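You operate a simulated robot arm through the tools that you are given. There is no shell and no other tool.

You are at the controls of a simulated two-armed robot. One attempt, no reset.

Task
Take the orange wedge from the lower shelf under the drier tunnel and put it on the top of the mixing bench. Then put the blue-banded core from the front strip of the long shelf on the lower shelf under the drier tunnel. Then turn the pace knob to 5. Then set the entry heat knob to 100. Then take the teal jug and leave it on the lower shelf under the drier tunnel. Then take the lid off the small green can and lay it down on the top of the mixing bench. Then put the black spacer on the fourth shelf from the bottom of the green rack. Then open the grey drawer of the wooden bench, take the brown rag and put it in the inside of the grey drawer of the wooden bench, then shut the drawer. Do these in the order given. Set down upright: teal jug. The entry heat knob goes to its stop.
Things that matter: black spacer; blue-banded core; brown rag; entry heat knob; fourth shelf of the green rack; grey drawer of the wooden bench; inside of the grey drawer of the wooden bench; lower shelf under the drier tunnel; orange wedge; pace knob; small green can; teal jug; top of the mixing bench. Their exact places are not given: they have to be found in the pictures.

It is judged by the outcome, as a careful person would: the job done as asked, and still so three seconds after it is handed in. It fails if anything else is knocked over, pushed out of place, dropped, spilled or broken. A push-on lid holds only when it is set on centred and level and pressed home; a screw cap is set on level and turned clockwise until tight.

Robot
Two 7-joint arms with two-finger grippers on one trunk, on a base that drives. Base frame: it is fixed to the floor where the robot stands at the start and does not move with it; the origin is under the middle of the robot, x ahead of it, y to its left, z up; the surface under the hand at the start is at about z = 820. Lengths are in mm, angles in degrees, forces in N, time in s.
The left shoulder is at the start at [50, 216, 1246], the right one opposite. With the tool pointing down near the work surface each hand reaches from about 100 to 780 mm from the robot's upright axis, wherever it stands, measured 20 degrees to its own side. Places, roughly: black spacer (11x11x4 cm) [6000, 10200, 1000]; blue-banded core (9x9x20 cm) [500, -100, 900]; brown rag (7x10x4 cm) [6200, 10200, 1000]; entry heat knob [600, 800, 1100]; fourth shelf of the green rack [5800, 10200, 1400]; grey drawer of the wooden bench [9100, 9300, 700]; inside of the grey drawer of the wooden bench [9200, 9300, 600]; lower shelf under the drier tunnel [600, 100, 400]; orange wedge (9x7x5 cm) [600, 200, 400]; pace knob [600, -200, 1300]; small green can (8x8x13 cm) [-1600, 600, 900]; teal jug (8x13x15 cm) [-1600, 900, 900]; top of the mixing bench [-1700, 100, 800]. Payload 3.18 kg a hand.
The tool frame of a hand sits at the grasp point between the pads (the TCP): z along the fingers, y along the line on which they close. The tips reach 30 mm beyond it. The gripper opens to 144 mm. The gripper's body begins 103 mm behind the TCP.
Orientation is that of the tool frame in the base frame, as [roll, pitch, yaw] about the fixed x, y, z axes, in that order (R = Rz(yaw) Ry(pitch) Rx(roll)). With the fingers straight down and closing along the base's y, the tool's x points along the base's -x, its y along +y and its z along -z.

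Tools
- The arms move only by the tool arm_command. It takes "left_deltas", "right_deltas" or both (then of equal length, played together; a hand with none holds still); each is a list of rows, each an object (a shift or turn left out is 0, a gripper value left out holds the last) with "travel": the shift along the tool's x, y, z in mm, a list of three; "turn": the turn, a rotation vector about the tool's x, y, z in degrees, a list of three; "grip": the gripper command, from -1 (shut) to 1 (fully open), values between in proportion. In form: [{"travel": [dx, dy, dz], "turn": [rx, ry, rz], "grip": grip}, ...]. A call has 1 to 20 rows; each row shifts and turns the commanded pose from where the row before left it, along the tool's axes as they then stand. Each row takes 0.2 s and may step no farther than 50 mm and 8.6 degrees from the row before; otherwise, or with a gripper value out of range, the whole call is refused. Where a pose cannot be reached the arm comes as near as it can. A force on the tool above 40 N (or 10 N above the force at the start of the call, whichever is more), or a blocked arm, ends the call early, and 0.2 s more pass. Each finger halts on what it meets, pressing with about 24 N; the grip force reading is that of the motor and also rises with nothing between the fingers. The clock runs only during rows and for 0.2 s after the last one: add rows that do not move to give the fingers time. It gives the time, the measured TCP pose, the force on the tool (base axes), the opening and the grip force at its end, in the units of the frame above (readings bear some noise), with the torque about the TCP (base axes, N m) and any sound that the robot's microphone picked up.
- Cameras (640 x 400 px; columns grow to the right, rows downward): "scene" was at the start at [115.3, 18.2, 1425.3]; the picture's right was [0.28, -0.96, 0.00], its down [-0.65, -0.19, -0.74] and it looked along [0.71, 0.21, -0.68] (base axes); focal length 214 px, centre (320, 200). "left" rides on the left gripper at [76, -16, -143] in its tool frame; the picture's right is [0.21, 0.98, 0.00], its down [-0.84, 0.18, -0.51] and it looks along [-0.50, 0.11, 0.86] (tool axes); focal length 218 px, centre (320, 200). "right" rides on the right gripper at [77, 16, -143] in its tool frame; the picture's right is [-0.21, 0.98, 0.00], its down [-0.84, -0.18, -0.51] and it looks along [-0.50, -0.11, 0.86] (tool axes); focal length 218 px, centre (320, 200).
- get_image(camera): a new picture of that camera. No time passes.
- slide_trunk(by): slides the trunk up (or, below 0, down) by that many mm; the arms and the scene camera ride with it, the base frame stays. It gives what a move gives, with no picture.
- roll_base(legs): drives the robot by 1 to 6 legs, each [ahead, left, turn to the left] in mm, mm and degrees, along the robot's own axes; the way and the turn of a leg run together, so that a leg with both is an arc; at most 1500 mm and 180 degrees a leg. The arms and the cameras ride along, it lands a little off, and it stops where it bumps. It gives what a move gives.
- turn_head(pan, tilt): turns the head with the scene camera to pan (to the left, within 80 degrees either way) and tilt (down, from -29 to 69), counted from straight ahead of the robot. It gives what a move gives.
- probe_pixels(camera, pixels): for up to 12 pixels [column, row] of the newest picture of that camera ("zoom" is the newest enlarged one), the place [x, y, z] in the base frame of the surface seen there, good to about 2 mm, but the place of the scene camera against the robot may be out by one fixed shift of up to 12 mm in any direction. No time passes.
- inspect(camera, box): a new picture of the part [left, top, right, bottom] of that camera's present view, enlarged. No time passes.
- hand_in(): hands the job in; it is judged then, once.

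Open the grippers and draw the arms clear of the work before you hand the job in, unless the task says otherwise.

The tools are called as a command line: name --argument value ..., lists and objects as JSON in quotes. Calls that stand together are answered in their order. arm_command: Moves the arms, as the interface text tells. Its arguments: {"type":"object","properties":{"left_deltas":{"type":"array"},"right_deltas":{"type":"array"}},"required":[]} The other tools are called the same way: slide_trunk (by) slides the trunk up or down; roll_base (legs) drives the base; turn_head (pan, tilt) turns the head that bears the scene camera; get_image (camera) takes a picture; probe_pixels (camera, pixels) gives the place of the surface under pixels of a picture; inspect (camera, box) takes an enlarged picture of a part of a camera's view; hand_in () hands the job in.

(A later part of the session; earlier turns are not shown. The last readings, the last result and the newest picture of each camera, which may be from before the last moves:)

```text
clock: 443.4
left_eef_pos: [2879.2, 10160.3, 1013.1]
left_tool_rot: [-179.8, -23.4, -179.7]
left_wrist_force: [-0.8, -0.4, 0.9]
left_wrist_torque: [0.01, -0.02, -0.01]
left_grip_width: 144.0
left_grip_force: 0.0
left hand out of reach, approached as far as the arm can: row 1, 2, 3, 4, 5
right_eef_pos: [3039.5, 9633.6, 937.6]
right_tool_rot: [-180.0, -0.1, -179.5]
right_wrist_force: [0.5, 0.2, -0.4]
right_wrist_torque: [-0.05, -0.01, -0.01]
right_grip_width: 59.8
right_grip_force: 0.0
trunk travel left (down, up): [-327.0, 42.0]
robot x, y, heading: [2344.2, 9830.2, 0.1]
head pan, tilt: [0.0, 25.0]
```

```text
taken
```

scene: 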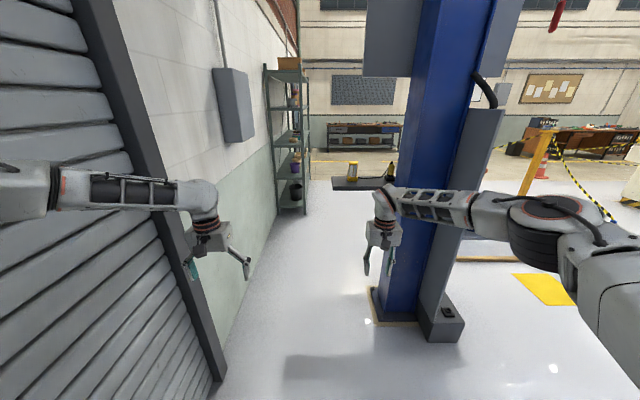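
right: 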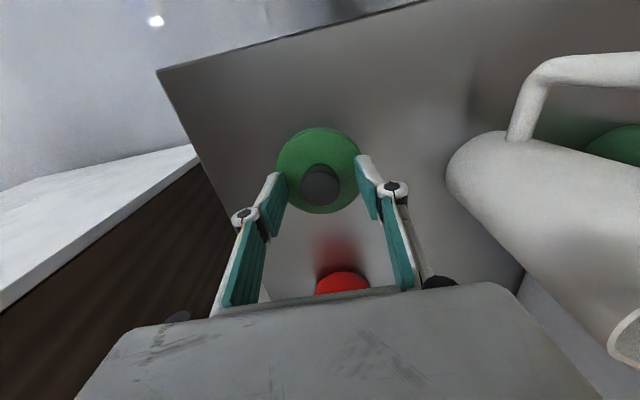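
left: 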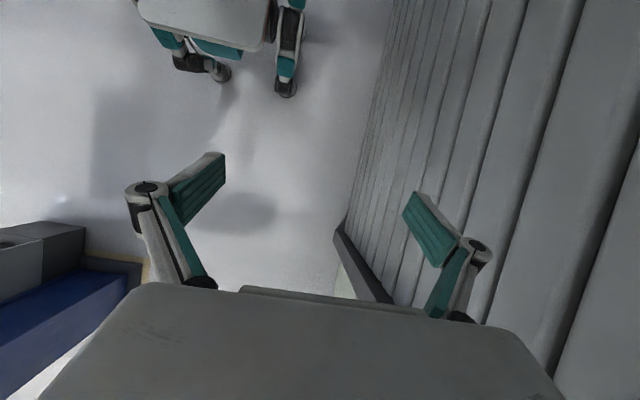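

The base shows at the top of the picture. I probe its edges and wheels.

probe_pixels --camera "left" --pixels '[[286, 90], [298, 60], [304, 15], [268, 25], [225, 75], [178, 62], [205, 45], [150, 15], [275, 60], [300, 2]]'

```text
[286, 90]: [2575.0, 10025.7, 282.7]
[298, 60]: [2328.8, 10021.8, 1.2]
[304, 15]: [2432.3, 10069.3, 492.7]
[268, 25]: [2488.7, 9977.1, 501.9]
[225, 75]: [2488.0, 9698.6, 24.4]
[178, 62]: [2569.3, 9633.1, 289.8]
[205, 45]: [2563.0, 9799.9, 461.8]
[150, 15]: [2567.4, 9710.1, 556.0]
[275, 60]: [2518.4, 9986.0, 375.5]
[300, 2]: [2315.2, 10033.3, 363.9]
```

My base is about ±240 mm square. Passing sideways (heading −59°, strafing along 31°) between the board's foot and the frame, with arms over the free frame side, leaves ~30 mm each side. I reset the left hand and return south.

arm_command --left_deltas '[{"turn": [0, -7.8, 0]}, {"turn": [0, -7.8, 0]}, {"turn": [0, -7.8, 0]}, {"travel": [20, 0, 10]}, {"travel": [20, 0, 10]}, {"travel": [0, 0, 0]}]' --right_deltas '[{"travel": [0, 0, 0]}, {"travel": [0, 0, 0]}, {"travel": [0, 0, 0]}, {"travel": [25, 0, -5]}, {"travel": [25, 0, -5]}, {"travel": [0, 0, 0]}]'

roll_base --legs '[[0, -900, 0], [320, 0, 0], [0, -470, 0]]'

```text
clock: 444.8
left_eef_pos: [2843.4, 10141.4, 995.4]
left_tool_rot: [179.0, -0.7, 179.8]
left_wrist_force: [0.7, 0.1, -0.4]
left_wrist_torque: [0.02, -0.02, -0.02]
left_grip_width: 143.6
left_grip_force: 0.0
right_eef_pos: [2991.9, 9616.2, 939.8]
right_tool_rot: [178.8, -0.2, -179.8]
right_wrist_force: [0.3, 0.1, -0.2]
right_wrist_torque: [0.02, -0.01, -0.02]
right_grip_width: 59.9
right_grip_force: 0.0
trunk travel left (down, up): [-327.0, 42.0]
robot x, y, heading: [2341.5, 9826.8, -0.1]
head pan, tilt: [0.0, 25.0]
```

```text
clock: 445.6
left_eef_pos: [2839.9, 10137.8, 997.2]
left_tool_rot: [178.8, -0.5, 178.9]
left_wrist_force: [-1.2, 0.2, 0.6]
left_wrist_torque: [-0.01, 0.02, -0.02]
left_grip_width: 144.0
left_grip_force: 0.2
right_eef_pos: [2987.8, 9613.6, 945.7]
right_tool_rot: [179.4, 0.1, 179.8]
right_wrist_force: [-0.4, -0.3, 0.2]
right_wrist_torque: [0.02, 0.02, -0.02]
right_grip_width: 59.8
right_grip_force: 0.0
trunk travel left (down, up): [-327.0, 42.0]
robot x, y, heading: [2341.5, 9823.0, -0.4]
head pan, tilt: [0.0, 25.0]
stopped in leg 1: the robot was blocked; the commanded pose is now the measured one
```

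The robot was blocked; probably the left elbow touches the roller door after drawing the arm in. I look to the left.

turn_head --pan 50 --tilt 20

get_image --camera "scene"

turn_head --pan -60 --tilt 30

get_image --camera "scene"

```text
clock: 446.7
left_eef_pos: [2841.1, 10138.1, 995.4]
left_tool_rot: [178.9, -0.5, 178.9]
left_wrist_force: [0.8, 0.0, -0.6]
left_wrist_torque: [0.0, 0.03, -0.04]
left_grip_width: 143.7
left_grip_force: 0.2
right_eef_pos: [2988.7, 9617.7, 943.1]
right_tool_rot: [179.3, 0.0, -179.9]
right_wrist_force: [-0.6, 1.1, -0.6]
right_wrist_torque: [-0.03, 0.01, 0.01]
right_grip_width: 59.7
right_grip_force: 0.1
trunk travel left (down, up): [-327.0, 42.0]
robot x, y, heading: [2342.3, 9824.0, -0.2]
head pan, tilt: [50.0, 20.0]
```

```text
taken
```

scene: 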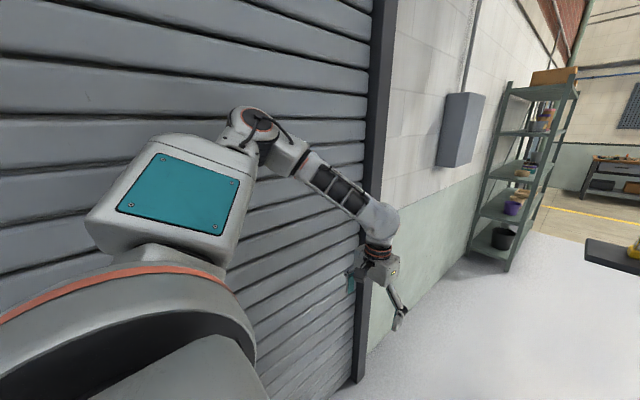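

```text
clock: 448.6
left_eef_pos: [2840.4, 10139.4, 994.0]
left_tool_rot: [178.7, -0.5, 179.0]
left_wrist_force: [0.5, -0.4, -0.4]
left_wrist_torque: [0.0, -0.04, 0.02]
left_grip_width: 144.1
left_grip_force: 0.0
right_eef_pos: [2989.6, 9615.8, 942.9]
right_tool_rot: [179.3, -0.1, -180.0]
right_wrist_force: [0.2, 0.3, -0.1]
right_wrist_torque: [0.01, -0.05, -0.03]
right_grip_width: 59.9
right_grip_force: 0.0
trunk travel left (down, up): [-327.0, 42.0]
robot x, y, heading: [2342.3, 9829.7, -0.2]
head pan, tilt: [-60.0, 30.0]
```

```text
taken
```

scene: 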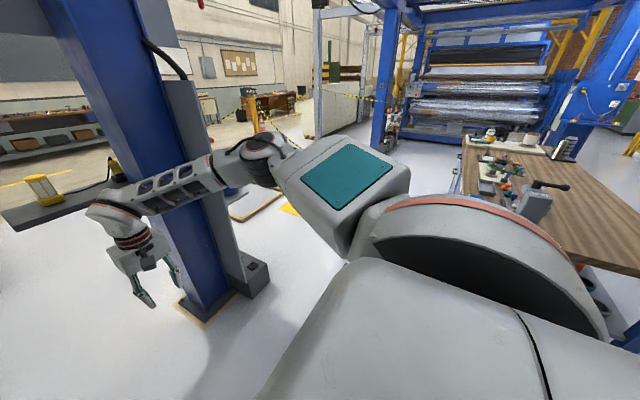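

The left elbow presses on the door slats (the whole robot is tilted ~1°). I move the left hand inward and forward to free the elbow.

arm_command --left_deltas '[{"travel": [-20, -10, 0]}, {"travel": [-20, -15, 0]}, {"travel": [-10, -20, 0]}, {"travel": [0, 0, 0]}]'

turn_head --pan 50 --tilt 20

get_image --camera "scene"

probe_pixels --camera "scene" --pixels '[[240, 120], [262, 115], [270, 130], [230, 110], [300, 110], [210, 100], [285, 150]]'

```text
clock: 449.6
left_eef_pos: [2889.2, 10106.2, 990.5]
left_tool_rot: [179.6, -0.4, 179.3]
left_wrist_force: [-0.6, 0.6, -0.4]
left_wrist_torque: [0.01, -0.01, 0.0]
left_grip_width: 144.2
left_grip_force: 0.1
right_eef_pos: [2988.5, 9626.2, 947.3]
right_tool_rot: [-180.0, 0.0, 179.9]
right_wrist_force: [0.5, -0.8, 0.1]
right_wrist_torque: [0.01, 0.04, 0.0]
right_grip_width: 59.7
right_grip_force: 0.0
trunk travel left (down, up): [-327.0, 42.0]
robot x, y, heading: [2341.1, 9828.8, -0.3]
head pan, tilt: [-60.0, 30.0]
```

```text
clock: 451.5
left_eef_pos: [2888.9, 10106.6, 990.4]
left_tool_rot: [179.6, -0.3, 179.3]
left_wrist_force: [-0.3, 0.1, -0.9]
left_wrist_torque: [-0.01, 0.0, 0.01]
left_grip_width: 143.9
left_grip_force: 0.0
right_eef_pos: [2988.2, 9626.4, 946.7]
right_tool_rot: [-179.9, 0.1, -180.0]
right_wrist_force: [0.1, 0.0, 0.2]
right_wrist_torque: [-0.03, 0.0, -0.03]
right_grip_width: 60.0
right_grip_force: 0.0
trunk travel left (down, up): [-327.0, 42.0]
robot x, y, heading: [2346.9, 9824.3, -0.3]
head pan, tilt: [50.0, 20.0]
```

```text
taken
```

scene: 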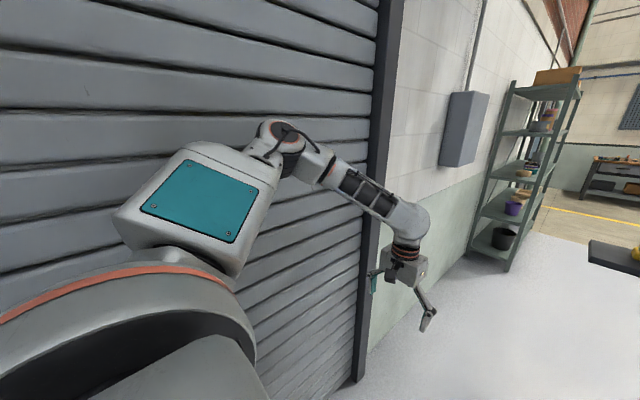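

```text
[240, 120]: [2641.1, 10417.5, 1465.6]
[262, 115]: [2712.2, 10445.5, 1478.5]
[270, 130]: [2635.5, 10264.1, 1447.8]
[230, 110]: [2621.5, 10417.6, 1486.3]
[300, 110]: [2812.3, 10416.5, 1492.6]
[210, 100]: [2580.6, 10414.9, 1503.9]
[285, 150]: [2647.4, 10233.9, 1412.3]
```

The tilt is gone and the elbow is clear of the door. I strafe right (south) again.

roll_base --legs '[[0, -895, 0]]'

```text
clock: 459.8
left_eef_pos: [2886.5, 9200.1, 991.1]
left_tool_rot: [179.7, -0.3, 179.1]
left_wrist_force: [0.8, 0.0, -0.3]
left_wrist_torque: [0.01, 0.0, -0.02]
left_grip_width: 143.9
left_grip_force: 0.2
right_eef_pos: [2982.4, 8720.1, 947.1]
right_tool_rot: [-180.0, 0.0, 179.8]
right_wrist_force: [0.6, 0.6, 0.1]
right_wrist_torque: [0.01, -0.04, 0.02]
right_grip_width: 59.8
right_grip_force: 0.2
trunk travel left (down, up): [-327.0, 42.0]
robot x, y, heading: [2336.5, 8921.3, -0.2]
head pan, tilt: [50.0, 20.0]
```

I move forward and south to the entrance of the gap and look again at the board's foot and the frame.

roll_base --legs '[[340, 0, 0], [0, -600, 0]]'

turn_head --pan 10 --tilt 35

get_image --camera "scene"

```text
clock: 467.4
left_eef_pos: [3228.1, 8595.7, 991.1]
left_tool_rot: [179.6, -0.4, 179.4]
left_wrist_force: [-1.1, 0.1, -0.6]
left_wrist_torque: [0.04, -0.02, -0.01]
left_grip_width: 143.9
left_grip_force: 0.0
right_eef_pos: [3327.2, 8115.7, 945.8]
right_tool_rot: [180.0, 0.0, 179.9]
right_wrist_force: [0.2, -0.2, 0.2]
right_wrist_torque: [0.01, -0.01, -0.02]
right_grip_width: 59.8
right_grip_force: 0.1
trunk travel left (down, up): [-327.0, 42.0]
robot x, y, heading: [2680.7, 8315.8, -0.4]
head pan, tilt: [50.0, 20.0]
```

```text
clock: 468.5
left_eef_pos: [3228.3, 8595.3, 990.6]
left_tool_rot: [179.6, -0.4, 179.2]
left_wrist_force: [-0.3, 0.2, -0.2]
left_wrist_torque: [0.01, 0.01, 0.0]
left_grip_width: 143.9
left_grip_force: 0.0
right_eef_pos: [3326.8, 8115.8, 945.6]
right_tool_rot: [180.0, 0.0, -179.9]
right_wrist_force: [0.2, 0.8, 0.0]
right_wrist_torque: [-0.01, 0.01, 0.01]
right_grip_width: 60.0
right_grip_force: 0.0
trunk travel left (down, up): [-327.0, 42.0]
robot x, y, heading: [2679.5, 8311.9, -0.0]
head pan, tilt: [10.0, 35.0]
```

```text
taken
```

scene: 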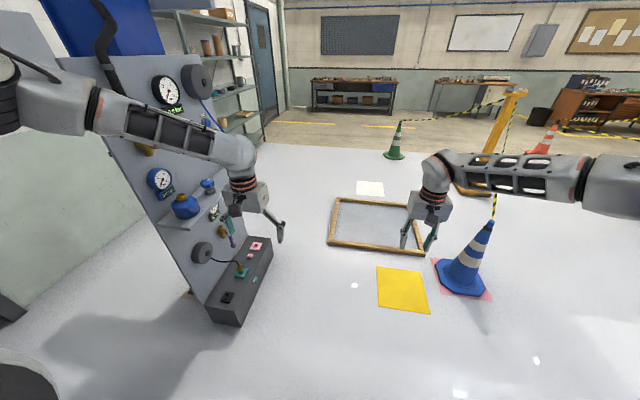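

I enlarge the foot's right end and the frame's near-left corner and probe them.

inspect --camera "scene" --box '[200, 190, 360, 330]'

probe_pixels --camera "zoom" --pixels '[[290, 190], [285, 250], [290, 260], [170, 380], [150, 395], [512, 212], [515, 200], [535, 40], [288, 195], [292, 240], [620, 235]]'

```text
2.86 times, centred on (280, 260) of scene
```

zoom: 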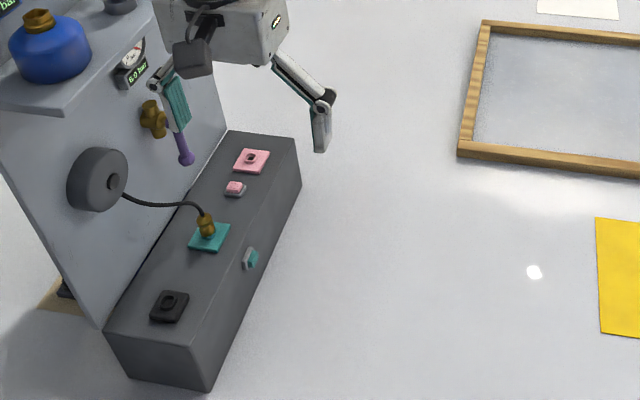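

```text
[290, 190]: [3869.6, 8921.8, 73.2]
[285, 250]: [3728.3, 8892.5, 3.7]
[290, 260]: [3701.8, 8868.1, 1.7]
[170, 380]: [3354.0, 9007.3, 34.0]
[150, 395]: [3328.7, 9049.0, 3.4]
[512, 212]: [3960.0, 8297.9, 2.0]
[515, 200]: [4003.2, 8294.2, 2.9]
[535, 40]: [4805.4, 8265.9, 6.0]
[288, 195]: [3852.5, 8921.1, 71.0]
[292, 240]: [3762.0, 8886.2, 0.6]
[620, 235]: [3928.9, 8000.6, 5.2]
```

I probe the exact corners: foot's right end (299,180) and the frame corner (460,155) in the zoom.

probe_pixels --camera "zoom" --pixels '[[298, 180], [294, 145], [296, 165], [300, 188], [460, 155], [464, 150], [462, 160], [484, 25], [482, 35], [500, 158], [290, 139], [275, 136]]'

```text
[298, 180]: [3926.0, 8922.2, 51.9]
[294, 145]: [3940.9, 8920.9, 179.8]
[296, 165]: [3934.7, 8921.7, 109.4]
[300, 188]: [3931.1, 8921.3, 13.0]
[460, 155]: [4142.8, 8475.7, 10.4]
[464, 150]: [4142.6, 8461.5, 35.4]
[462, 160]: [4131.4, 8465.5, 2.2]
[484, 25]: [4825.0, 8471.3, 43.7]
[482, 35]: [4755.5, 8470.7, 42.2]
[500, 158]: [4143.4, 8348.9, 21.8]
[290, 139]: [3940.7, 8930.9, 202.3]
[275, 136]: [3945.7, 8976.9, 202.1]
```

The foot's corner is really at (3942,8921), leaving only ~490 mm – too tight. So the north gap it must be, near y≈9960; I measure my own shoulder/torso extents with the head camera.

turn_head --pan 60 --tilt 35

get_image --camera "scene"

probe_pixels --camera "scene" --pixels '[[150, 200], [200, 200], [120, 150], [230, 260], [100, 300], [180, 330], [60, 350], [250, 330], [240, 150], [280, 120], [20, 250], [300, 380]]'

```text
clock: 469.7
left_eef_pos: [3227.4, 8595.5, 991.7]
left_tool_rot: [179.6, -0.4, 179.4]
left_wrist_force: [-0.1, -0.1, 0.0]
left_wrist_torque: [0.0, 0.02, -0.03]
left_grip_width: 144.1
left_grip_force: 0.1
right_eef_pos: [3327.0, 8116.8, 946.5]
right_tool_rot: [180.0, -0.1, -180.0]
right_wrist_force: [0.0, 0.0, 0.5]
right_wrist_torque: [-0.01, -0.04, 0.0]
right_grip_width: 59.7
right_grip_force: 0.1
trunk travel left (down, up): [-327.0, 42.0]
robot x, y, heading: [2682.3, 8313.9, -0.3]
head pan, tilt: [60.0, 35.0]
```

```text
taken
```

scene: 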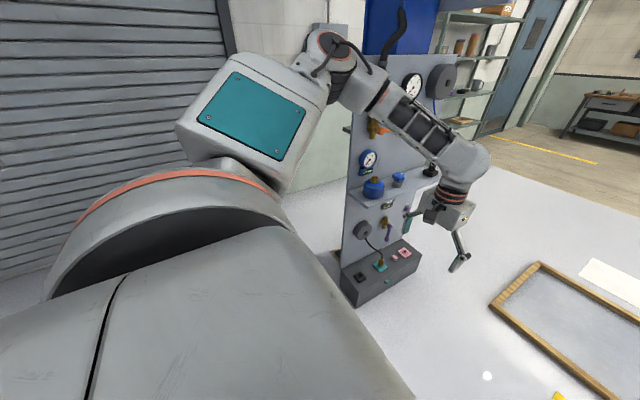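

```text
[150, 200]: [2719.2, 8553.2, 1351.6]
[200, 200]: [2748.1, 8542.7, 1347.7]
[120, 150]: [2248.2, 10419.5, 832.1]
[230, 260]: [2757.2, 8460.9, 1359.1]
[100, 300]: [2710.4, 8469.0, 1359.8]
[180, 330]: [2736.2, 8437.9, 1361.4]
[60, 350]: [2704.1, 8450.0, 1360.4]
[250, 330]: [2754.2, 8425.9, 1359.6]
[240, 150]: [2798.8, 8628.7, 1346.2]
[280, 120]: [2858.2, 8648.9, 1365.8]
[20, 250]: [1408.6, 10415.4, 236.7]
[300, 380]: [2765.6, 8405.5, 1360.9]
```

The upper arms and elbows (±430 mm, z≈1400) are the issue. I try moving the left hand toward the middle to see whether its elbow comes in, and raise the right hand above the column shelf's height.

arm_command --left_deltas '[{"travel": [-5, -25, 5]}, {"travel": [-5, -25, 5]}, {"travel": [-5, -25, 5]}, {"travel": [-5, -25, 5]}, {"travel": [-5, -25, 5]}, {"travel": [-5, -25, 5]}, {"travel": [0, 0, 0]}]' --right_deltas '[{"travel": [0, 0, -33]}, {"travel": [0, 0, -33]}, {"travel": [0, 0, -33]}, {"travel": [0, 0, -33]}, {"travel": [0, 0, -33]}, {"travel": [0, 0, -33]}, {"travel": [0, 0, 0]}]'

get_image --camera "scene"

```text
clock: 471.3
left_eef_pos: [3204.7, 8514.9, 993.4]
left_tool_rot: [179.7, -0.3, 179.3]
left_wrist_force: [0.4, -1.6, -0.1]
left_wrist_torque: [-0.03, 0.04, -0.04]
left_grip_width: 144.1
left_grip_force: 0.1
left hand out of reach, approached as far as the arm can: row 3, 4, 5, 6
right_eef_pos: [3325.2, 8115.9, 1124.3]
right_tool_rot: [-180.0, 0.0, -180.0]
right_wrist_force: [0.2, -0.2, -0.2]
right_wrist_torque: [-0.02, -0.05, 0.01]
right_grip_width: 59.7
right_grip_force: 0.0
right hand out of reach, approached as far as the arm can: row 6
trunk travel left (down, up): [-327.0, 42.0]
robot x, y, heading: [2680.0, 8313.4, -0.0]
head pan, tilt: [60.0, 35.0]
```

```text
taken
```

scene: 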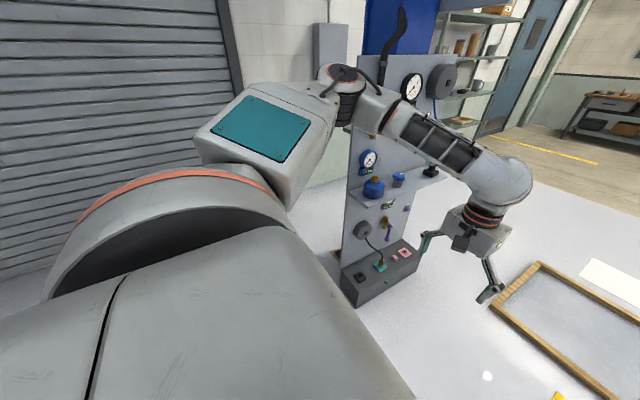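

I probe the left elbow and upper arm now.

probe_pixels --camera "scene" --pixels '[[335, 75], [350, 70], [320, 95], [360, 90], [250, 90], [300, 110], [375, 110], [200, 150], [345, 110], [60, 270], [160, 175]]'

```text
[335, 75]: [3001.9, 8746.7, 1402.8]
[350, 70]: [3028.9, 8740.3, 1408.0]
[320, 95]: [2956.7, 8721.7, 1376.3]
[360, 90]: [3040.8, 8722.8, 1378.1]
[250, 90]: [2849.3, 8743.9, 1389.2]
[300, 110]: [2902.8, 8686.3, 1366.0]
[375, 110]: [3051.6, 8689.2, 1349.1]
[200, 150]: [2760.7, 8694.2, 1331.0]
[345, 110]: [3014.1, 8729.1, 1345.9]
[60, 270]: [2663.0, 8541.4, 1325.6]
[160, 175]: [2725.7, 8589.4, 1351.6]
```

The upper-arm links themselves reach ±434 mm at z≈1250–1410. I measure the wall box and the column shelf precisely from here by looking up there.

turn_head --pan 55 --tilt 8

inspect --camera "scene" --box '[260, 100, 460, 260]'

```text
clock: 472.2
left_eef_pos: [3205.2, 8515.3, 993.5]
left_tool_rot: [179.8, -0.3, 179.3]
left_wrist_force: [-0.3, 0.6, -0.4]
left_wrist_torque: [0.01, 0.04, 0.02]
left_grip_width: 143.9
left_grip_force: 0.0
right_eef_pos: [3326.4, 8116.0, 1122.6]
right_tool_rot: [-180.0, 0.1, -179.9]
right_wrist_force: [-1.0, -0.1, -0.8]
right_wrist_torque: [-0.02, 0.0, -0.04]
right_grip_width: 59.6
right_grip_force: 0.2
trunk travel left (down, up): [-327.0, 42.0]
robot x, y, heading: [2684.8, 8313.5, 0.0]
head pan, tilt: [55.0, 8.0]
```

```text
2.50 times, centred on (360, 180) of scene
```

zoom: 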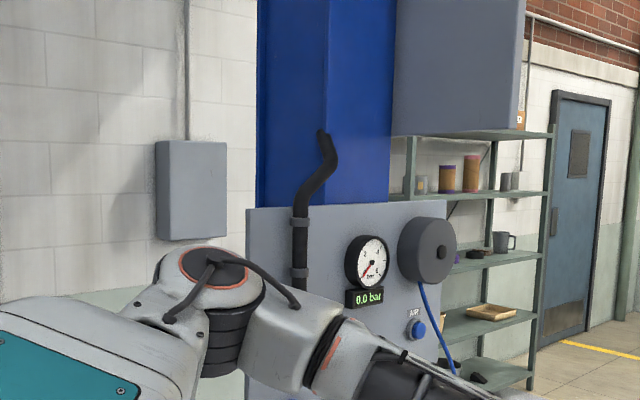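

probe_pixels --camera "zoom" --pixels '[[165, 238], [220, 232], [165, 145], [222, 150], [190, 190], [160, 235], [225, 225], [140, 200], [240, 200]]'

```text
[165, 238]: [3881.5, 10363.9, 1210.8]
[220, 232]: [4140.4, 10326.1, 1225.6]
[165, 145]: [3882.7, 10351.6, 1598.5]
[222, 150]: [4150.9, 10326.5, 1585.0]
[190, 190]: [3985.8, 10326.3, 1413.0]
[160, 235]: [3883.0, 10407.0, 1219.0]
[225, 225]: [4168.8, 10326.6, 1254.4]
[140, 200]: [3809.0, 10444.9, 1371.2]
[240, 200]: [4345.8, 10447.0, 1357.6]
```

The wall box spans x 3882–4170, y≥10326, z≥1205. I'd gain width by stretching the left arm straight forward (upper arm inward). I tilt and extend the left hand forward-up step by step in free space.

arm_command --left_deltas '[{"travel": [-20, 5, 0], "turn": [0, -8.5, 0]}, {"travel": [-25, 5, 0], "turn": [0, -8.5, 0]}, {"travel": [-30, 5, 0], "turn": [0, -8.5, 0]}, {"travel": [-30, 5, 0], "turn": [0, -8.5, 0]}, {"travel": [-40, 0, 0]}, {"travel": [-40, 0, 0]}, {"travel": [-40, 0, 0], "turn": [0, -8.5, 0]}, {"travel": [-40, 0, 0]}, {"travel": [-40, 0, 0], "turn": [0, -8.5, 0]}, {"travel": [-40, 0, 10]}, {"travel": [-30, 0, 20], "turn": [0, -8.5, 0]}, {"travel": [-20, 0, 30]}, {"travel": [0, 0, 0]}]'

get_image --camera "scene"

```text
clock: 475.0
left_eef_pos: [3513.9, 8575.4, 1186.8]
left_tool_rot: [179.3, 59.2, 178.9]
left_wrist_force: [0.0, -0.1, -1.3]
left_wrist_torque: [-0.03, 0.0, 0.0]
left_grip_width: 144.1
left_grip_force: 0.0
left hand out of reach, approached as far as the arm can: row 8, 10, 11, 12
right_eef_pos: [3326.0, 8115.1, 1121.3]
right_tool_rot: [179.9, 0.0, 180.0]
right_wrist_force: [0.8, 0.9, 0.3]
right_wrist_torque: [0.0, -0.03, -0.02]
right_grip_width: 59.8
right_grip_force: 0.0
trunk travel left (down, up): [-327.0, 42.0]
robot x, y, heading: [2678.6, 8315.3, -0.3]
head pan, tilt: [55.0, 8.0]
```

```text
taken
```

scene: 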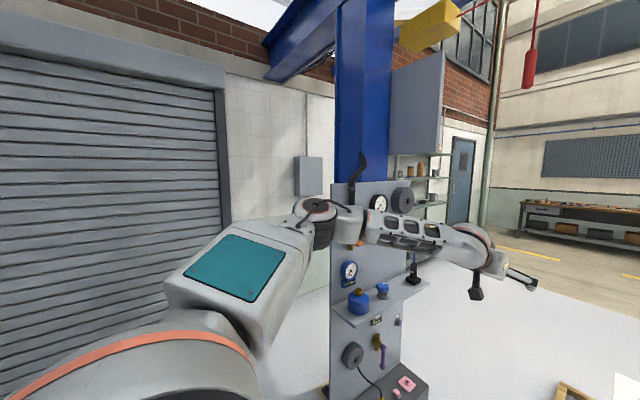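

I probe the left upper arm and elbow again.

probe_pixels --camera "scene" --pixels '[[205, 245], [180, 265], [265, 240], [300, 215], [318, 205], [345, 215], [390, 220], [440, 235], [240, 225], [285, 225], [170, 285]]'

```text
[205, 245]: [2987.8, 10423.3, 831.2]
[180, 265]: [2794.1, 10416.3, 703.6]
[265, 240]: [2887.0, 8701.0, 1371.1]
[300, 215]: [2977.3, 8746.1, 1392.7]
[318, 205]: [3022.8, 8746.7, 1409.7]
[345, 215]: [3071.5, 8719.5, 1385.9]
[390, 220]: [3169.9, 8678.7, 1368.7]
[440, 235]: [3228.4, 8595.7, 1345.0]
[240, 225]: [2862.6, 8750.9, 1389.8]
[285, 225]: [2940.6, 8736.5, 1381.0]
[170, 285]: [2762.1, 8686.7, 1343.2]
```

The elbow is still out at +431; I stretch the left arm further forward.

arm_command --left_deltas '[{"travel": [-25, -5, 30]}, {"travel": [-25, -5, 30], "turn": [0, -6, 0]}, {"travel": [-22, -5, 32], "turn": [0, -6, 0]}, {"travel": [-18, -5, 35], "turn": [0, -5, 0]}, {"travel": [-10, -5, 38]}, {"travel": [0, 0, 0]}]'

get_image --camera "scene"

```text
clock: 476.4
left_eef_pos: [3566.6, 8620.7, 1234.9]
left_tool_rot: [178.6, 76.1, 177.9]
left_wrist_force: [0.0, 0.3, 0.2]
left_wrist_torque: [-0.04, -0.01, 0.01]
left_grip_width: 143.9
left_grip_force: 0.1
left hand out of reach, approached as far as the arm can: row 1, 2, 3, 4, 5
right_eef_pos: [3327.8, 8114.9, 1122.3]
right_tool_rot: [180.0, 0.0, 180.0]
right_wrist_force: [0.4, -1.3, 0.3]
right_wrist_torque: [-0.01, 0.01, 0.0]
right_grip_width: 59.6
right_grip_force: 0.1
trunk travel left (down, up): [-327.0, 42.0]
robot x, y, heading: [2680.5, 8315.5, -0.4]
head pan, tilt: [55.0, 8.0]
```

```text
taken
```

scene: 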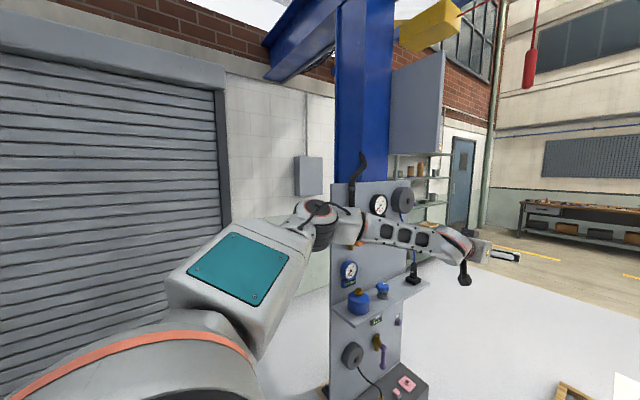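

The upper arm's lateral reach is structural, so the north gap stays too narrow. I'll look for another way around the tape on the south-east; first I fold the left hand back to its tool-down pose.

arm_command --left_deltas '[{"travel": [10, 0, -30], "turn": [0, 8.5, 0]}, {"travel": [10, 0, -30], "turn": [0, 8.5, 0]}, {"travel": [15, 0, -25], "turn": [0, 8.5, 0]}, {"travel": [20, 0, -20], "turn": [0, 8.5, 0]}, {"travel": [25, 0, -10], "turn": [0, 8.5, 0]}, {"travel": [30, 0, 0], "turn": [0, 8.5, 0]}, {"travel": [30, 0, 10], "turn": [0, 8.5, 0]}, {"travel": [25, 0, 20], "turn": [0, 8.5, 0]}, {"travel": [20, 0, 30], "turn": [0, 8, 0]}, {"travel": [10, 0, 30]}, {"travel": [10, 0, 30]}, {"travel": [0, 0, 0]}]' --right_deltas '[{"travel": [0, 0, 15]}, {"travel": [0, 0, 15]}, {"travel": [0, 0, 15]}, {"travel": [0, 0, 15]}, {"travel": [0, 0, 15]}, {"travel": [0, 0, 15]}, {"travel": [0, 0, 15]}, {"travel": [0, 0, 15]}, {"travel": [0, 0, 15]}, {"travel": [0, 0, 15]}, {"travel": [0, 0, 15]}, {"travel": [0, 0, 0]}]'

turn_head --pan -45 --tilt 15

get_image --camera "scene"

```text
clock: 479.0
left_eef_pos: [3313.4, 8628.1, 1063.0]
left_tool_rot: [179.6, 0.1, 179.3]
left_wrist_force: [0.6, -1.2, 0.3]
left_wrist_torque: [0.01, 0.0, -0.02]
left_grip_width: 144.1
left_grip_force: 0.1
left hand out of reach, approached as far as the arm can: row 9
right_eef_pos: [3326.5, 8115.9, 957.0]
right_tool_rot: [-180.0, 0.0, 179.9]
right_wrist_force: [-1.0, -0.8, 0.5]
right_wrist_torque: [0.0, -0.03, -0.04]
right_grip_width: 59.6
right_grip_force: 0.1
trunk travel left (down, up): [-327.0, 42.0]
robot x, y, heading: [2680.6, 8313.1, -0.1]
head pan, tilt: [55.0, 8.0]
```

```text
clock: 480.7
left_eef_pos: [3313.2, 8628.3, 1063.1]
left_tool_rot: [179.6, 0.1, 179.3]
left_wrist_force: [0.3, -0.6, -0.2]
left_wrist_torque: [0.01, -0.01, -0.01]
left_grip_width: 144.2
left_grip_force: 0.1
right_eef_pos: [3326.1, 8114.9, 958.0]
right_tool_rot: [-180.0, 0.0, 180.0]
right_wrist_force: [0.2, -0.2, -0.1]
right_wrist_torque: [0.01, 0.0, -0.02]
right_grip_width: 59.6
right_grip_force: 0.1
trunk travel left (down, up): [-327.0, 42.0]
robot x, y, heading: [2679.2, 8312.6, -0.2]
head pan, tilt: [-45.0, 15.0]
```

```text
taken
```

scene: 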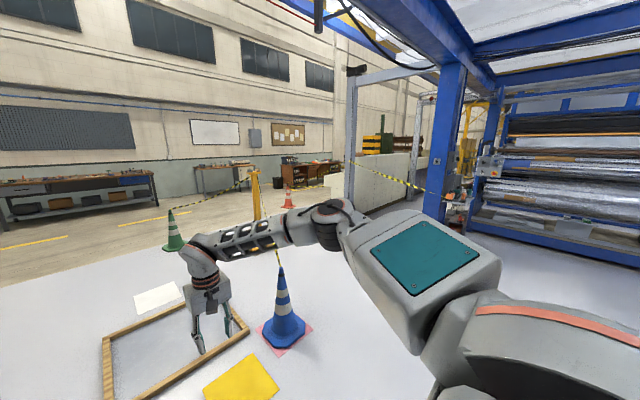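

The tapes close everything but the gap by the frame. I need my base's exact shape near the floor, so I bring the left hand down beside my base to look at it.

arm_command --left_deltas '[{"travel": [25.4, 20.5, 31.3]}, {"travel": [25.4, 20.5, 31.3]}, {"travel": [25.4, 20.5, 31.3]}, {"travel": [25.4, 20.5, 31.3]}, {"travel": [25.4, 20.5, 31.3]}, {"travel": [25.4, 20.5, 31.3]}, {"travel": [25.4, 20.5, 31.3]}, {"travel": [25.4, 20.5, 31.3]}, {"travel": [25.4, 20.5, 31.3]}, {"travel": [25.4, 20.5, 31.3]}, {"turn": [0, 8, 0]}, {"turn": [0, 8, 0]}, {"turn": [0, 8, 0]}, {"turn": [0, 8, 0]}, {"travel": [0, 0, 0]}]'

get_image --camera "left"

```text
clock: 483.9
left_eef_pos: [3046.2, 8845.3, 811.2]
left_tool_rot: [179.5, -27.8, 179.7]
left_wrist_force: [0.4, 0.2, -0.1]
left_wrist_torque: [-0.01, 0.01, -0.02]
left_grip_width: 143.8
left_grip_force: 0.0
left hand out of reach, approached as far as the arm can: row 11, 12, 13, 14
right_eef_pos: [3327.9, 8113.9, 956.9]
right_tool_rot: [180.0, -0.1, -179.9]
right_wrist_force: [0.3, 0.1, 0.7]
right_wrist_torque: [-0.01, -0.01, 0.03]
right_grip_width: 59.8
right_grip_force: 0.1
trunk travel left (down, up): [-327.0, 42.0]
robot x, y, heading: [2679.8, 8311.3, -0.4]
head pan, tilt: [-45.0, 15.0]
```

```text
taken
```

left: 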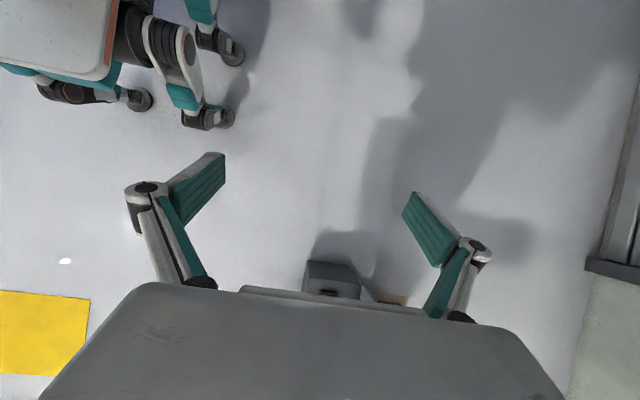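

I see the wheeled legs. I probe wheels and leg extents.

probe_pixels --camera "left" --pixels '[[228, 118], [215, 128], [200, 120], [238, 55], [228, 62], [150, 100], [140, 108], [185, 95], [190, 60], [110, 40], [95, 85], [60, 90]]'

inspect --camera "left" --box '[0, 0, 280, 150]'

```text
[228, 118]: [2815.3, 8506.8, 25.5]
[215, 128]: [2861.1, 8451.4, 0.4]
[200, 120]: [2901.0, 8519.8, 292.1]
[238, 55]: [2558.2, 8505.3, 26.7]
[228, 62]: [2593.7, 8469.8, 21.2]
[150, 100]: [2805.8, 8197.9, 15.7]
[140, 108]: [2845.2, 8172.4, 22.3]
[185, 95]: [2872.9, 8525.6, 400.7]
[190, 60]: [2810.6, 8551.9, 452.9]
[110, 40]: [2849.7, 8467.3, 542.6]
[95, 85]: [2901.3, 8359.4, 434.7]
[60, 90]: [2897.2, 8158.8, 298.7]
```

```text
2.29 times, centred on (140, 75) of left
```

zoom: 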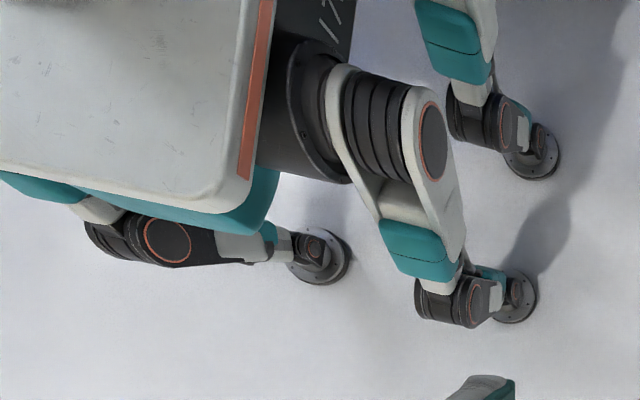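

The base is a four-legged chassis: near the floor its feet span only about ±160 mm fore-aft and ±220 mm sideways. So sliding sideways at heading −66° through the 490 mm gap leaves ≥80 mm. I first put the left hand back in front.

arm_command --left_deltas '[{"turn": [0, -7, 0]}, {"turn": [0, -7, 0]}, {"turn": [0, -7, 0]}, {"turn": [0, -6.8, 0]}, {"travel": [-22, -28, -16]}, {"travel": [-22, -28, -16]}, {"travel": [-22, -28, -16]}, {"travel": [-22, -28, -16]}, {"travel": [-22, -28, -16]}, {"travel": [-22, -28, -16]}, {"travel": [-22, -28, -16]}, {"travel": [-22, -28, -16]}, {"travel": [-22, -28, -16]}, {"travel": [0, 0, 0]}]'

roll_base --legs '[[0, 0, -65.7]]'

turn_head --pan 60 --tilt 35

get_image --camera "scene"

```text
clock: 486.9
left_eef_pos: [3240.3, 8591.8, 953.7]
left_tool_rot: [179.6, -0.1, 179.4]
left_wrist_force: [-0.3, 0.2, 0.5]
left_wrist_torque: [0.0, 0.04, 0.0]
left_grip_width: 144.0
left_grip_force: 0.0
right_eef_pos: [3325.4, 8116.0, 957.4]
right_tool_rot: [180.0, 0.1, -179.9]
right_wrist_force: [0.1, -0.1, 0.5]
right_wrist_torque: [-0.02, 0.01, 0.02]
right_grip_width: 59.8
right_grip_force: 0.1
trunk travel left (down, up): [-327.0, 42.0]
robot x, y, heading: [2677.4, 8315.0, -0.2]
head pan, tilt: [-45.0, 15.0]
```

```text
clock: 490.2
left_eef_pos: [3161.3, 7917.3, 952.6]
left_tool_rot: [179.7, -0.1, 113.6]
left_wrist_force: [0.2, -0.8, -0.1]
left_wrist_torque: [-0.03, 0.0, -0.02]
left_grip_width: 144.3
left_grip_force: 0.0
right_eef_pos: [2762.7, 7643.4, 958.0]
right_tool_rot: [-180.0, 0.0, 114.2]
right_wrist_force: [-0.3, -0.8, 0.3]
right_wrist_torque: [-0.01, -0.04, 0.0]
right_grip_width: 59.8
right_grip_force: 0.0
trunk travel left (down, up): [-327.0, 42.0]
robot x, y, heading: [2679.1, 8312.3, -66.0]
head pan, tilt: [-45.0, 15.0]
```

```text
clock: 492.0
left_eef_pos: [3161.5, 7915.7, 953.6]
left_tool_rot: [179.6, -0.1, 113.5]
left_wrist_force: [0.1, -0.1, 0.5]
left_wrist_torque: [-0.03, 0.04, -0.03]
left_grip_width: 143.9
left_grip_force: 0.0
right_eef_pos: [2763.4, 7643.1, 956.7]
right_tool_rot: [-180.0, -0.1, 114.2]
right_wrist_force: [-0.2, -0.3, -0.1]
right_wrist_torque: [0.0, 0.0, -0.01]
right_grip_width: 59.8
right_grip_force: 0.1
trunk travel left (down, up): [-327.0, 42.0]
robot x, y, heading: [2679.1, 8314.2, -66.1]
head pan, tilt: [60.0, 35.0]
```

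```text
taken
```

scene: 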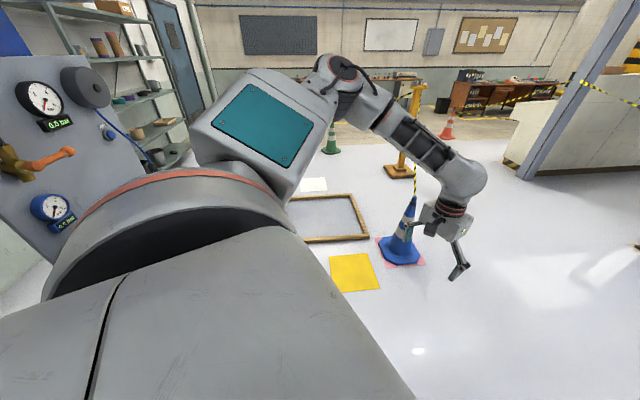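

Heading is −66.1°. I go 215 mm ahead onto the centre line and strafe left 1000 mm, then check.

roll_base --legs '[[215, 0, 0], [0, 1000, 0]]'

turn_head --pan 80 --tilt 50

get_image --camera "scene"

```text
clock: 502.4
left_eef_pos: [4161.7, 8130.1, 952.7]
left_tool_rot: [179.6, 0.0, 113.8]
left_wrist_force: [-0.1, -0.5, 0.1]
left_wrist_torque: [0.0, 0.01, 0.01]
left_grip_width: 144.2
left_grip_force: 0.1
right_eef_pos: [3765.5, 7853.5, 958.1]
right_tool_rot: [180.0, 0.1, 114.6]
right_wrist_force: [-0.2, -0.7, 0.1]
right_wrist_torque: [0.02, -0.01, -0.01]
right_grip_width: 59.7
right_grip_force: 0.1
trunk travel left (down, up): [-327.0, 42.0]
robot x, y, heading: [3679.8, 8523.9, -65.8]
head pan, tilt: [60.0, 35.0]
```

```text
clock: 503.2
left_eef_pos: [4161.8, 8129.8, 953.4]
left_tool_rot: [179.6, -0.1, 113.9]
left_wrist_force: [-0.3, 0.6, 0.8]
left_wrist_torque: [-0.01, 0.03, 0.02]
left_grip_width: 143.9
left_grip_force: 0.0
right_eef_pos: [3764.5, 7854.9, 957.8]
right_tool_rot: [179.9, 0.0, 114.6]
right_wrist_force: [-0.3, -0.7, 0.1]
right_wrist_torque: [0.02, -0.03, -0.01]
right_grip_width: 59.9
right_grip_force: 0.1
trunk travel left (down, up): [-327.0, 42.0]
robot x, y, heading: [3678.8, 8522.0, -65.6]
head pan, tilt: [80.0, 50.0]
```

```text
taken
```

scene: 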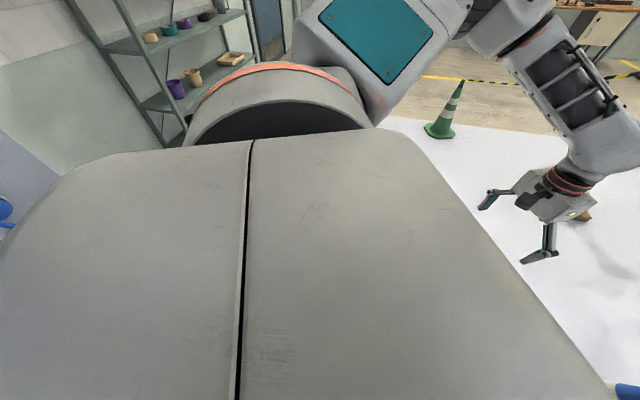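

On line within a few mm. I strafe left 420 mm into the gap.

roll_base --legs '[[0, 420, 0]]'

```text
clock: 507.6
left_eef_pos: [4545.6, 8260.7, 953.7]
left_tool_rot: [179.6, -0.1, 113.8]
left_wrist_force: [0.8, 1.1, 0.0]
left_wrist_torque: [0.03, 0.02, -0.02]
left_grip_width: 144.1
left_grip_force: 0.1
right_eef_pos: [4149.6, 7985.5, 957.2]
right_tool_rot: [179.9, 0.1, 114.4]
right_wrist_force: [-0.9, 0.0, -0.3]
right_wrist_torque: [-0.01, -0.02, 0.03]
right_grip_width: 59.8
right_grip_force: 0.0
trunk travel left (down, up): [-327.0, 42.0]
robot x, y, heading: [4062.1, 8656.6, -65.6]
head pan, tilt: [80.0, 50.0]
stopped in leg 1: the robot was blocked; the commanded pose is now the measured one
```

The robot was blocked near the middle of the gap, 45 mm toward the frame side. I look with the wrist cameras for what touches.

get_image --camera "left"

get_image --camera "right"

turn_head --pan 0 --tilt 60

get_image --camera "scene"

```text
taken
```

left: 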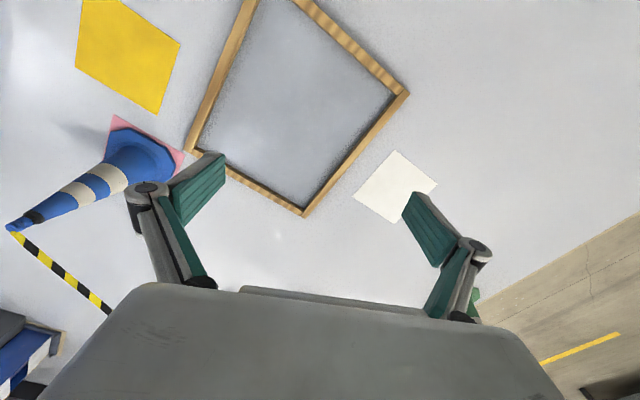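

```text
taken
```

right: 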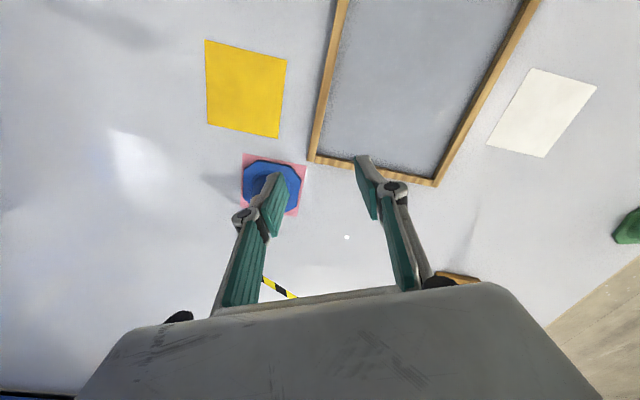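

```text
clock: 509.1
left_eef_pos: [4545.3, 8259.3, 953.6]
left_tool_rot: [179.7, -0.1, 113.6]
left_wrist_force: [-0.3, -0.4, 0.5]
left_wrist_torque: [0.03, -0.01, -0.01]
left_grip_width: 143.9
left_grip_force: 0.1
right_eef_pos: [4150.1, 7985.2, 957.2]
right_tool_rot: [180.0, 0.1, 114.4]
right_wrist_force: [-0.1, -1.1, 1.2]
right_wrist_torque: [0.04, 0.01, -0.02]
right_grip_width: 59.9
right_grip_force: 0.1
trunk travel left (down, up): [-327.0, 42.0]
robot x, y, heading: [4064.8, 8657.1, -65.7]
head pan, tilt: [0.0, 60.0]
```

```text
taken
```

scene: 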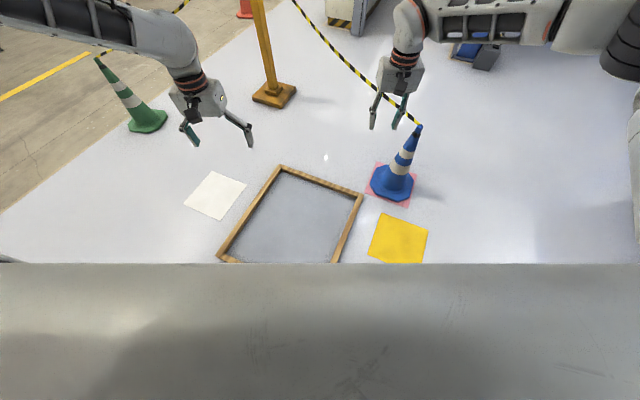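

I probe the frame's corners to see whether it has moved.

probe_pixels --camera "left" --pixels '[[405, 92], [303, 213], [190, 150], [300, 5], [320, 20], [250, 10], [240, 30], [350, 52]]'

probe_pixels --camera "right" --pixels '[[340, 5], [312, 155], [435, 183], [530, 10], [330, 60]]'

```text
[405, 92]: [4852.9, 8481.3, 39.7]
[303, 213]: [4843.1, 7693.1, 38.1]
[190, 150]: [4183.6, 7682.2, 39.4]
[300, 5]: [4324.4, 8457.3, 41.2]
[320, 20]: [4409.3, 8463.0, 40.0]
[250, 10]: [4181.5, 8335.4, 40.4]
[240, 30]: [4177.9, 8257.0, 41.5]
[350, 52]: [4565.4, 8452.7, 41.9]
```

```text
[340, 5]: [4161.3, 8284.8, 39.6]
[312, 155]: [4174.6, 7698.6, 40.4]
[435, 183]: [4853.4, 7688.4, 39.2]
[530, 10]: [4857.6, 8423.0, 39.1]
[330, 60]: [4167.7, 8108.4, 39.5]
```

The frame seems unmoved, and its corner is still ~200 mm ahead of my centre. I look left and up for whatever blocks, e.g. a hanging pendant.

turn_head --pan 75 --tilt -5

get_image --camera "scene"

turn_head --pan 80 --tilt 30

get_image --camera "scene"

```text
clock: 510.6
left_eef_pos: [4545.5, 8260.6, 954.2]
left_tool_rot: [179.5, -0.1, 113.7]
left_wrist_force: [-1.7, -0.4, 1.0]
left_wrist_torque: [0.05, 0.0, 0.02]
left_grip_width: 143.9
left_grip_force: 0.1
right_eef_pos: [4150.2, 7984.4, 958.6]
right_tool_rot: [-180.0, 0.0, 114.6]
right_wrist_force: [-0.4, 0.3, -1.6]
right_wrist_torque: [-0.01, 0.0, -0.01]
right_grip_width: 59.9
right_grip_force: 0.0
trunk travel left (down, up): [-327.0, 42.0]
robot x, y, heading: [4059.3, 8655.1, -65.7]
head pan, tilt: [75.0, -5.0]
```

```text
taken
```

scene: 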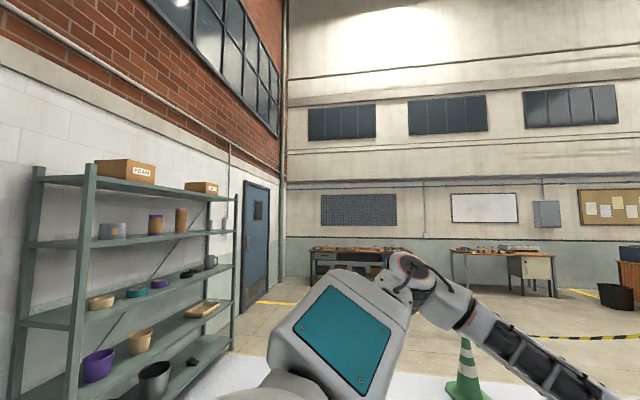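

```text
clock: 511.6
left_eef_pos: [4546.2, 8260.3, 952.7]
left_tool_rot: [179.6, -0.2, 113.7]
left_wrist_force: [-0.2, -0.5, -0.9]
left_wrist_torque: [-0.01, 0.0, -0.01]
left_grip_width: 144.0
left_grip_force: 0.0
right_eef_pos: [4148.0, 7986.4, 957.7]
right_tool_rot: [-179.9, 0.0, 114.5]
right_wrist_force: [-0.5, 0.0, 0.3]
right_wrist_torque: [0.02, 0.0, 0.01]
right_grip_width: 59.7
right_grip_force: 0.1
trunk travel left (down, up): [-327.0, 42.0]
robot x, y, heading: [4062.6, 8658.5, -65.7]
head pan, tilt: [80.0, 30.0]
```

```text
taken
```

scene: 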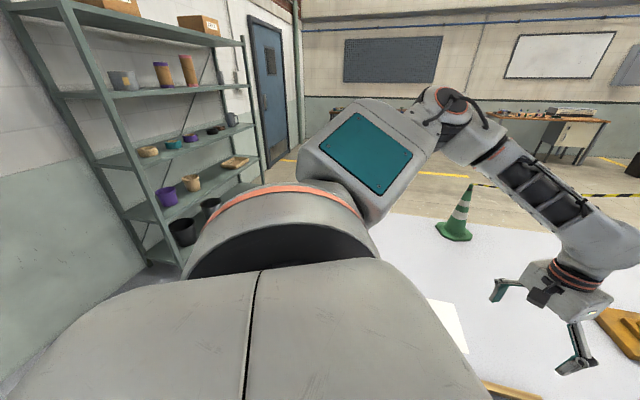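

Nothing is ahead; the sliding drift shows that my rounded back rubbed on the board's foot corner (now 290 mm straight behind). The frame corner is 200 mm ahead between my feet (reach 160), so I shift 18 mm forward and continue left.

roll_base --legs '[[18, 0, 0]]'

roll_base --legs '[[0, 60, 0]]'

```text
clock: 512.4
left_eef_pos: [4553.8, 8243.4, 952.8]
left_tool_rot: [179.6, -0.1, 113.6]
left_wrist_force: [-0.3, 1.1, -0.4]
left_wrist_torque: [0.02, 0.0, 0.0]
left_grip_width: 144.1
left_grip_force: 0.0
right_eef_pos: [4156.1, 7968.2, 956.0]
right_tool_rot: [-179.9, -0.1, 114.5]
right_wrist_force: [0.1, -0.4, -0.5]
right_wrist_torque: [0.02, 0.01, -0.01]
right_grip_width: 59.8
right_grip_force: 0.1
trunk travel left (down, up): [-327.0, 42.0]
robot x, y, heading: [4073.9, 8638.5, -65.6]
head pan, tilt: [80.0, 30.0]
```

```text
clock: 513.6
left_eef_pos: [4607.4, 8268.8, 952.2]
left_tool_rot: [179.7, 0.0, 113.7]
left_wrist_force: [-0.1, -0.4, -0.6]
left_wrist_torque: [0.0, 0.01, -0.01]
left_grip_width: 144.0
left_grip_force: 0.1
right_eef_pos: [4211.5, 7994.1, 957.3]
right_tool_rot: [-180.0, 0.0, 114.4]
right_wrist_force: [-0.3, -0.4, -0.4]
right_wrist_torque: [-0.01, 0.04, 0.01]
right_grip_width: 59.8
right_grip_force: 0.1
trunk travel left (down, up): [-327.0, 42.0]
robot x, y, heading: [4123.8, 8662.3, -66.0]
head pan, tilt: [80.0, 30.0]
```

Through the apex without contact. I continue left 300 mm, then check.

roll_base --legs '[[0, 300, 0]]'

get_image --camera "right"

```text
clock: 516.8
left_eef_pos: [4884.9, 8394.9, 953.2]
left_tool_rot: [179.6, -0.1, 113.8]
left_wrist_force: [0.4, 0.5, -0.1]
left_wrist_torque: [-0.02, 0.02, -0.01]
left_grip_width: 144.2
left_grip_force: 0.0
right_eef_pos: [4487.9, 8119.0, 957.1]
right_tool_rot: [180.0, -0.1, 114.4]
right_wrist_force: [-0.4, -1.0, -0.2]
right_wrist_torque: [0.0, 0.05, 0.0]
right_grip_width: 59.8
right_grip_force: 0.1
trunk travel left (down, up): [-327.0, 42.0]
robot x, y, heading: [4403.9, 8789.7, -65.6]
head pan, tilt: [80.0, 30.0]
```

```text
taken
```

right: 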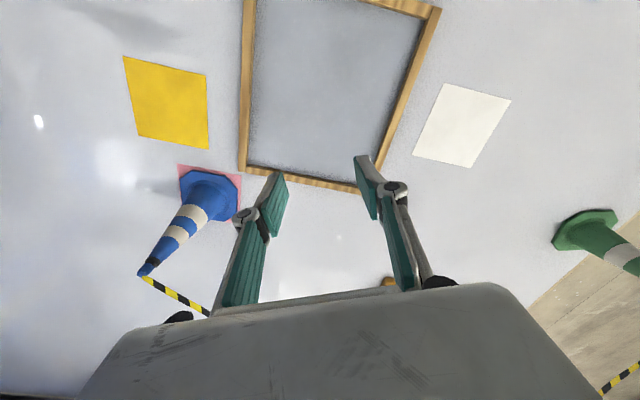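

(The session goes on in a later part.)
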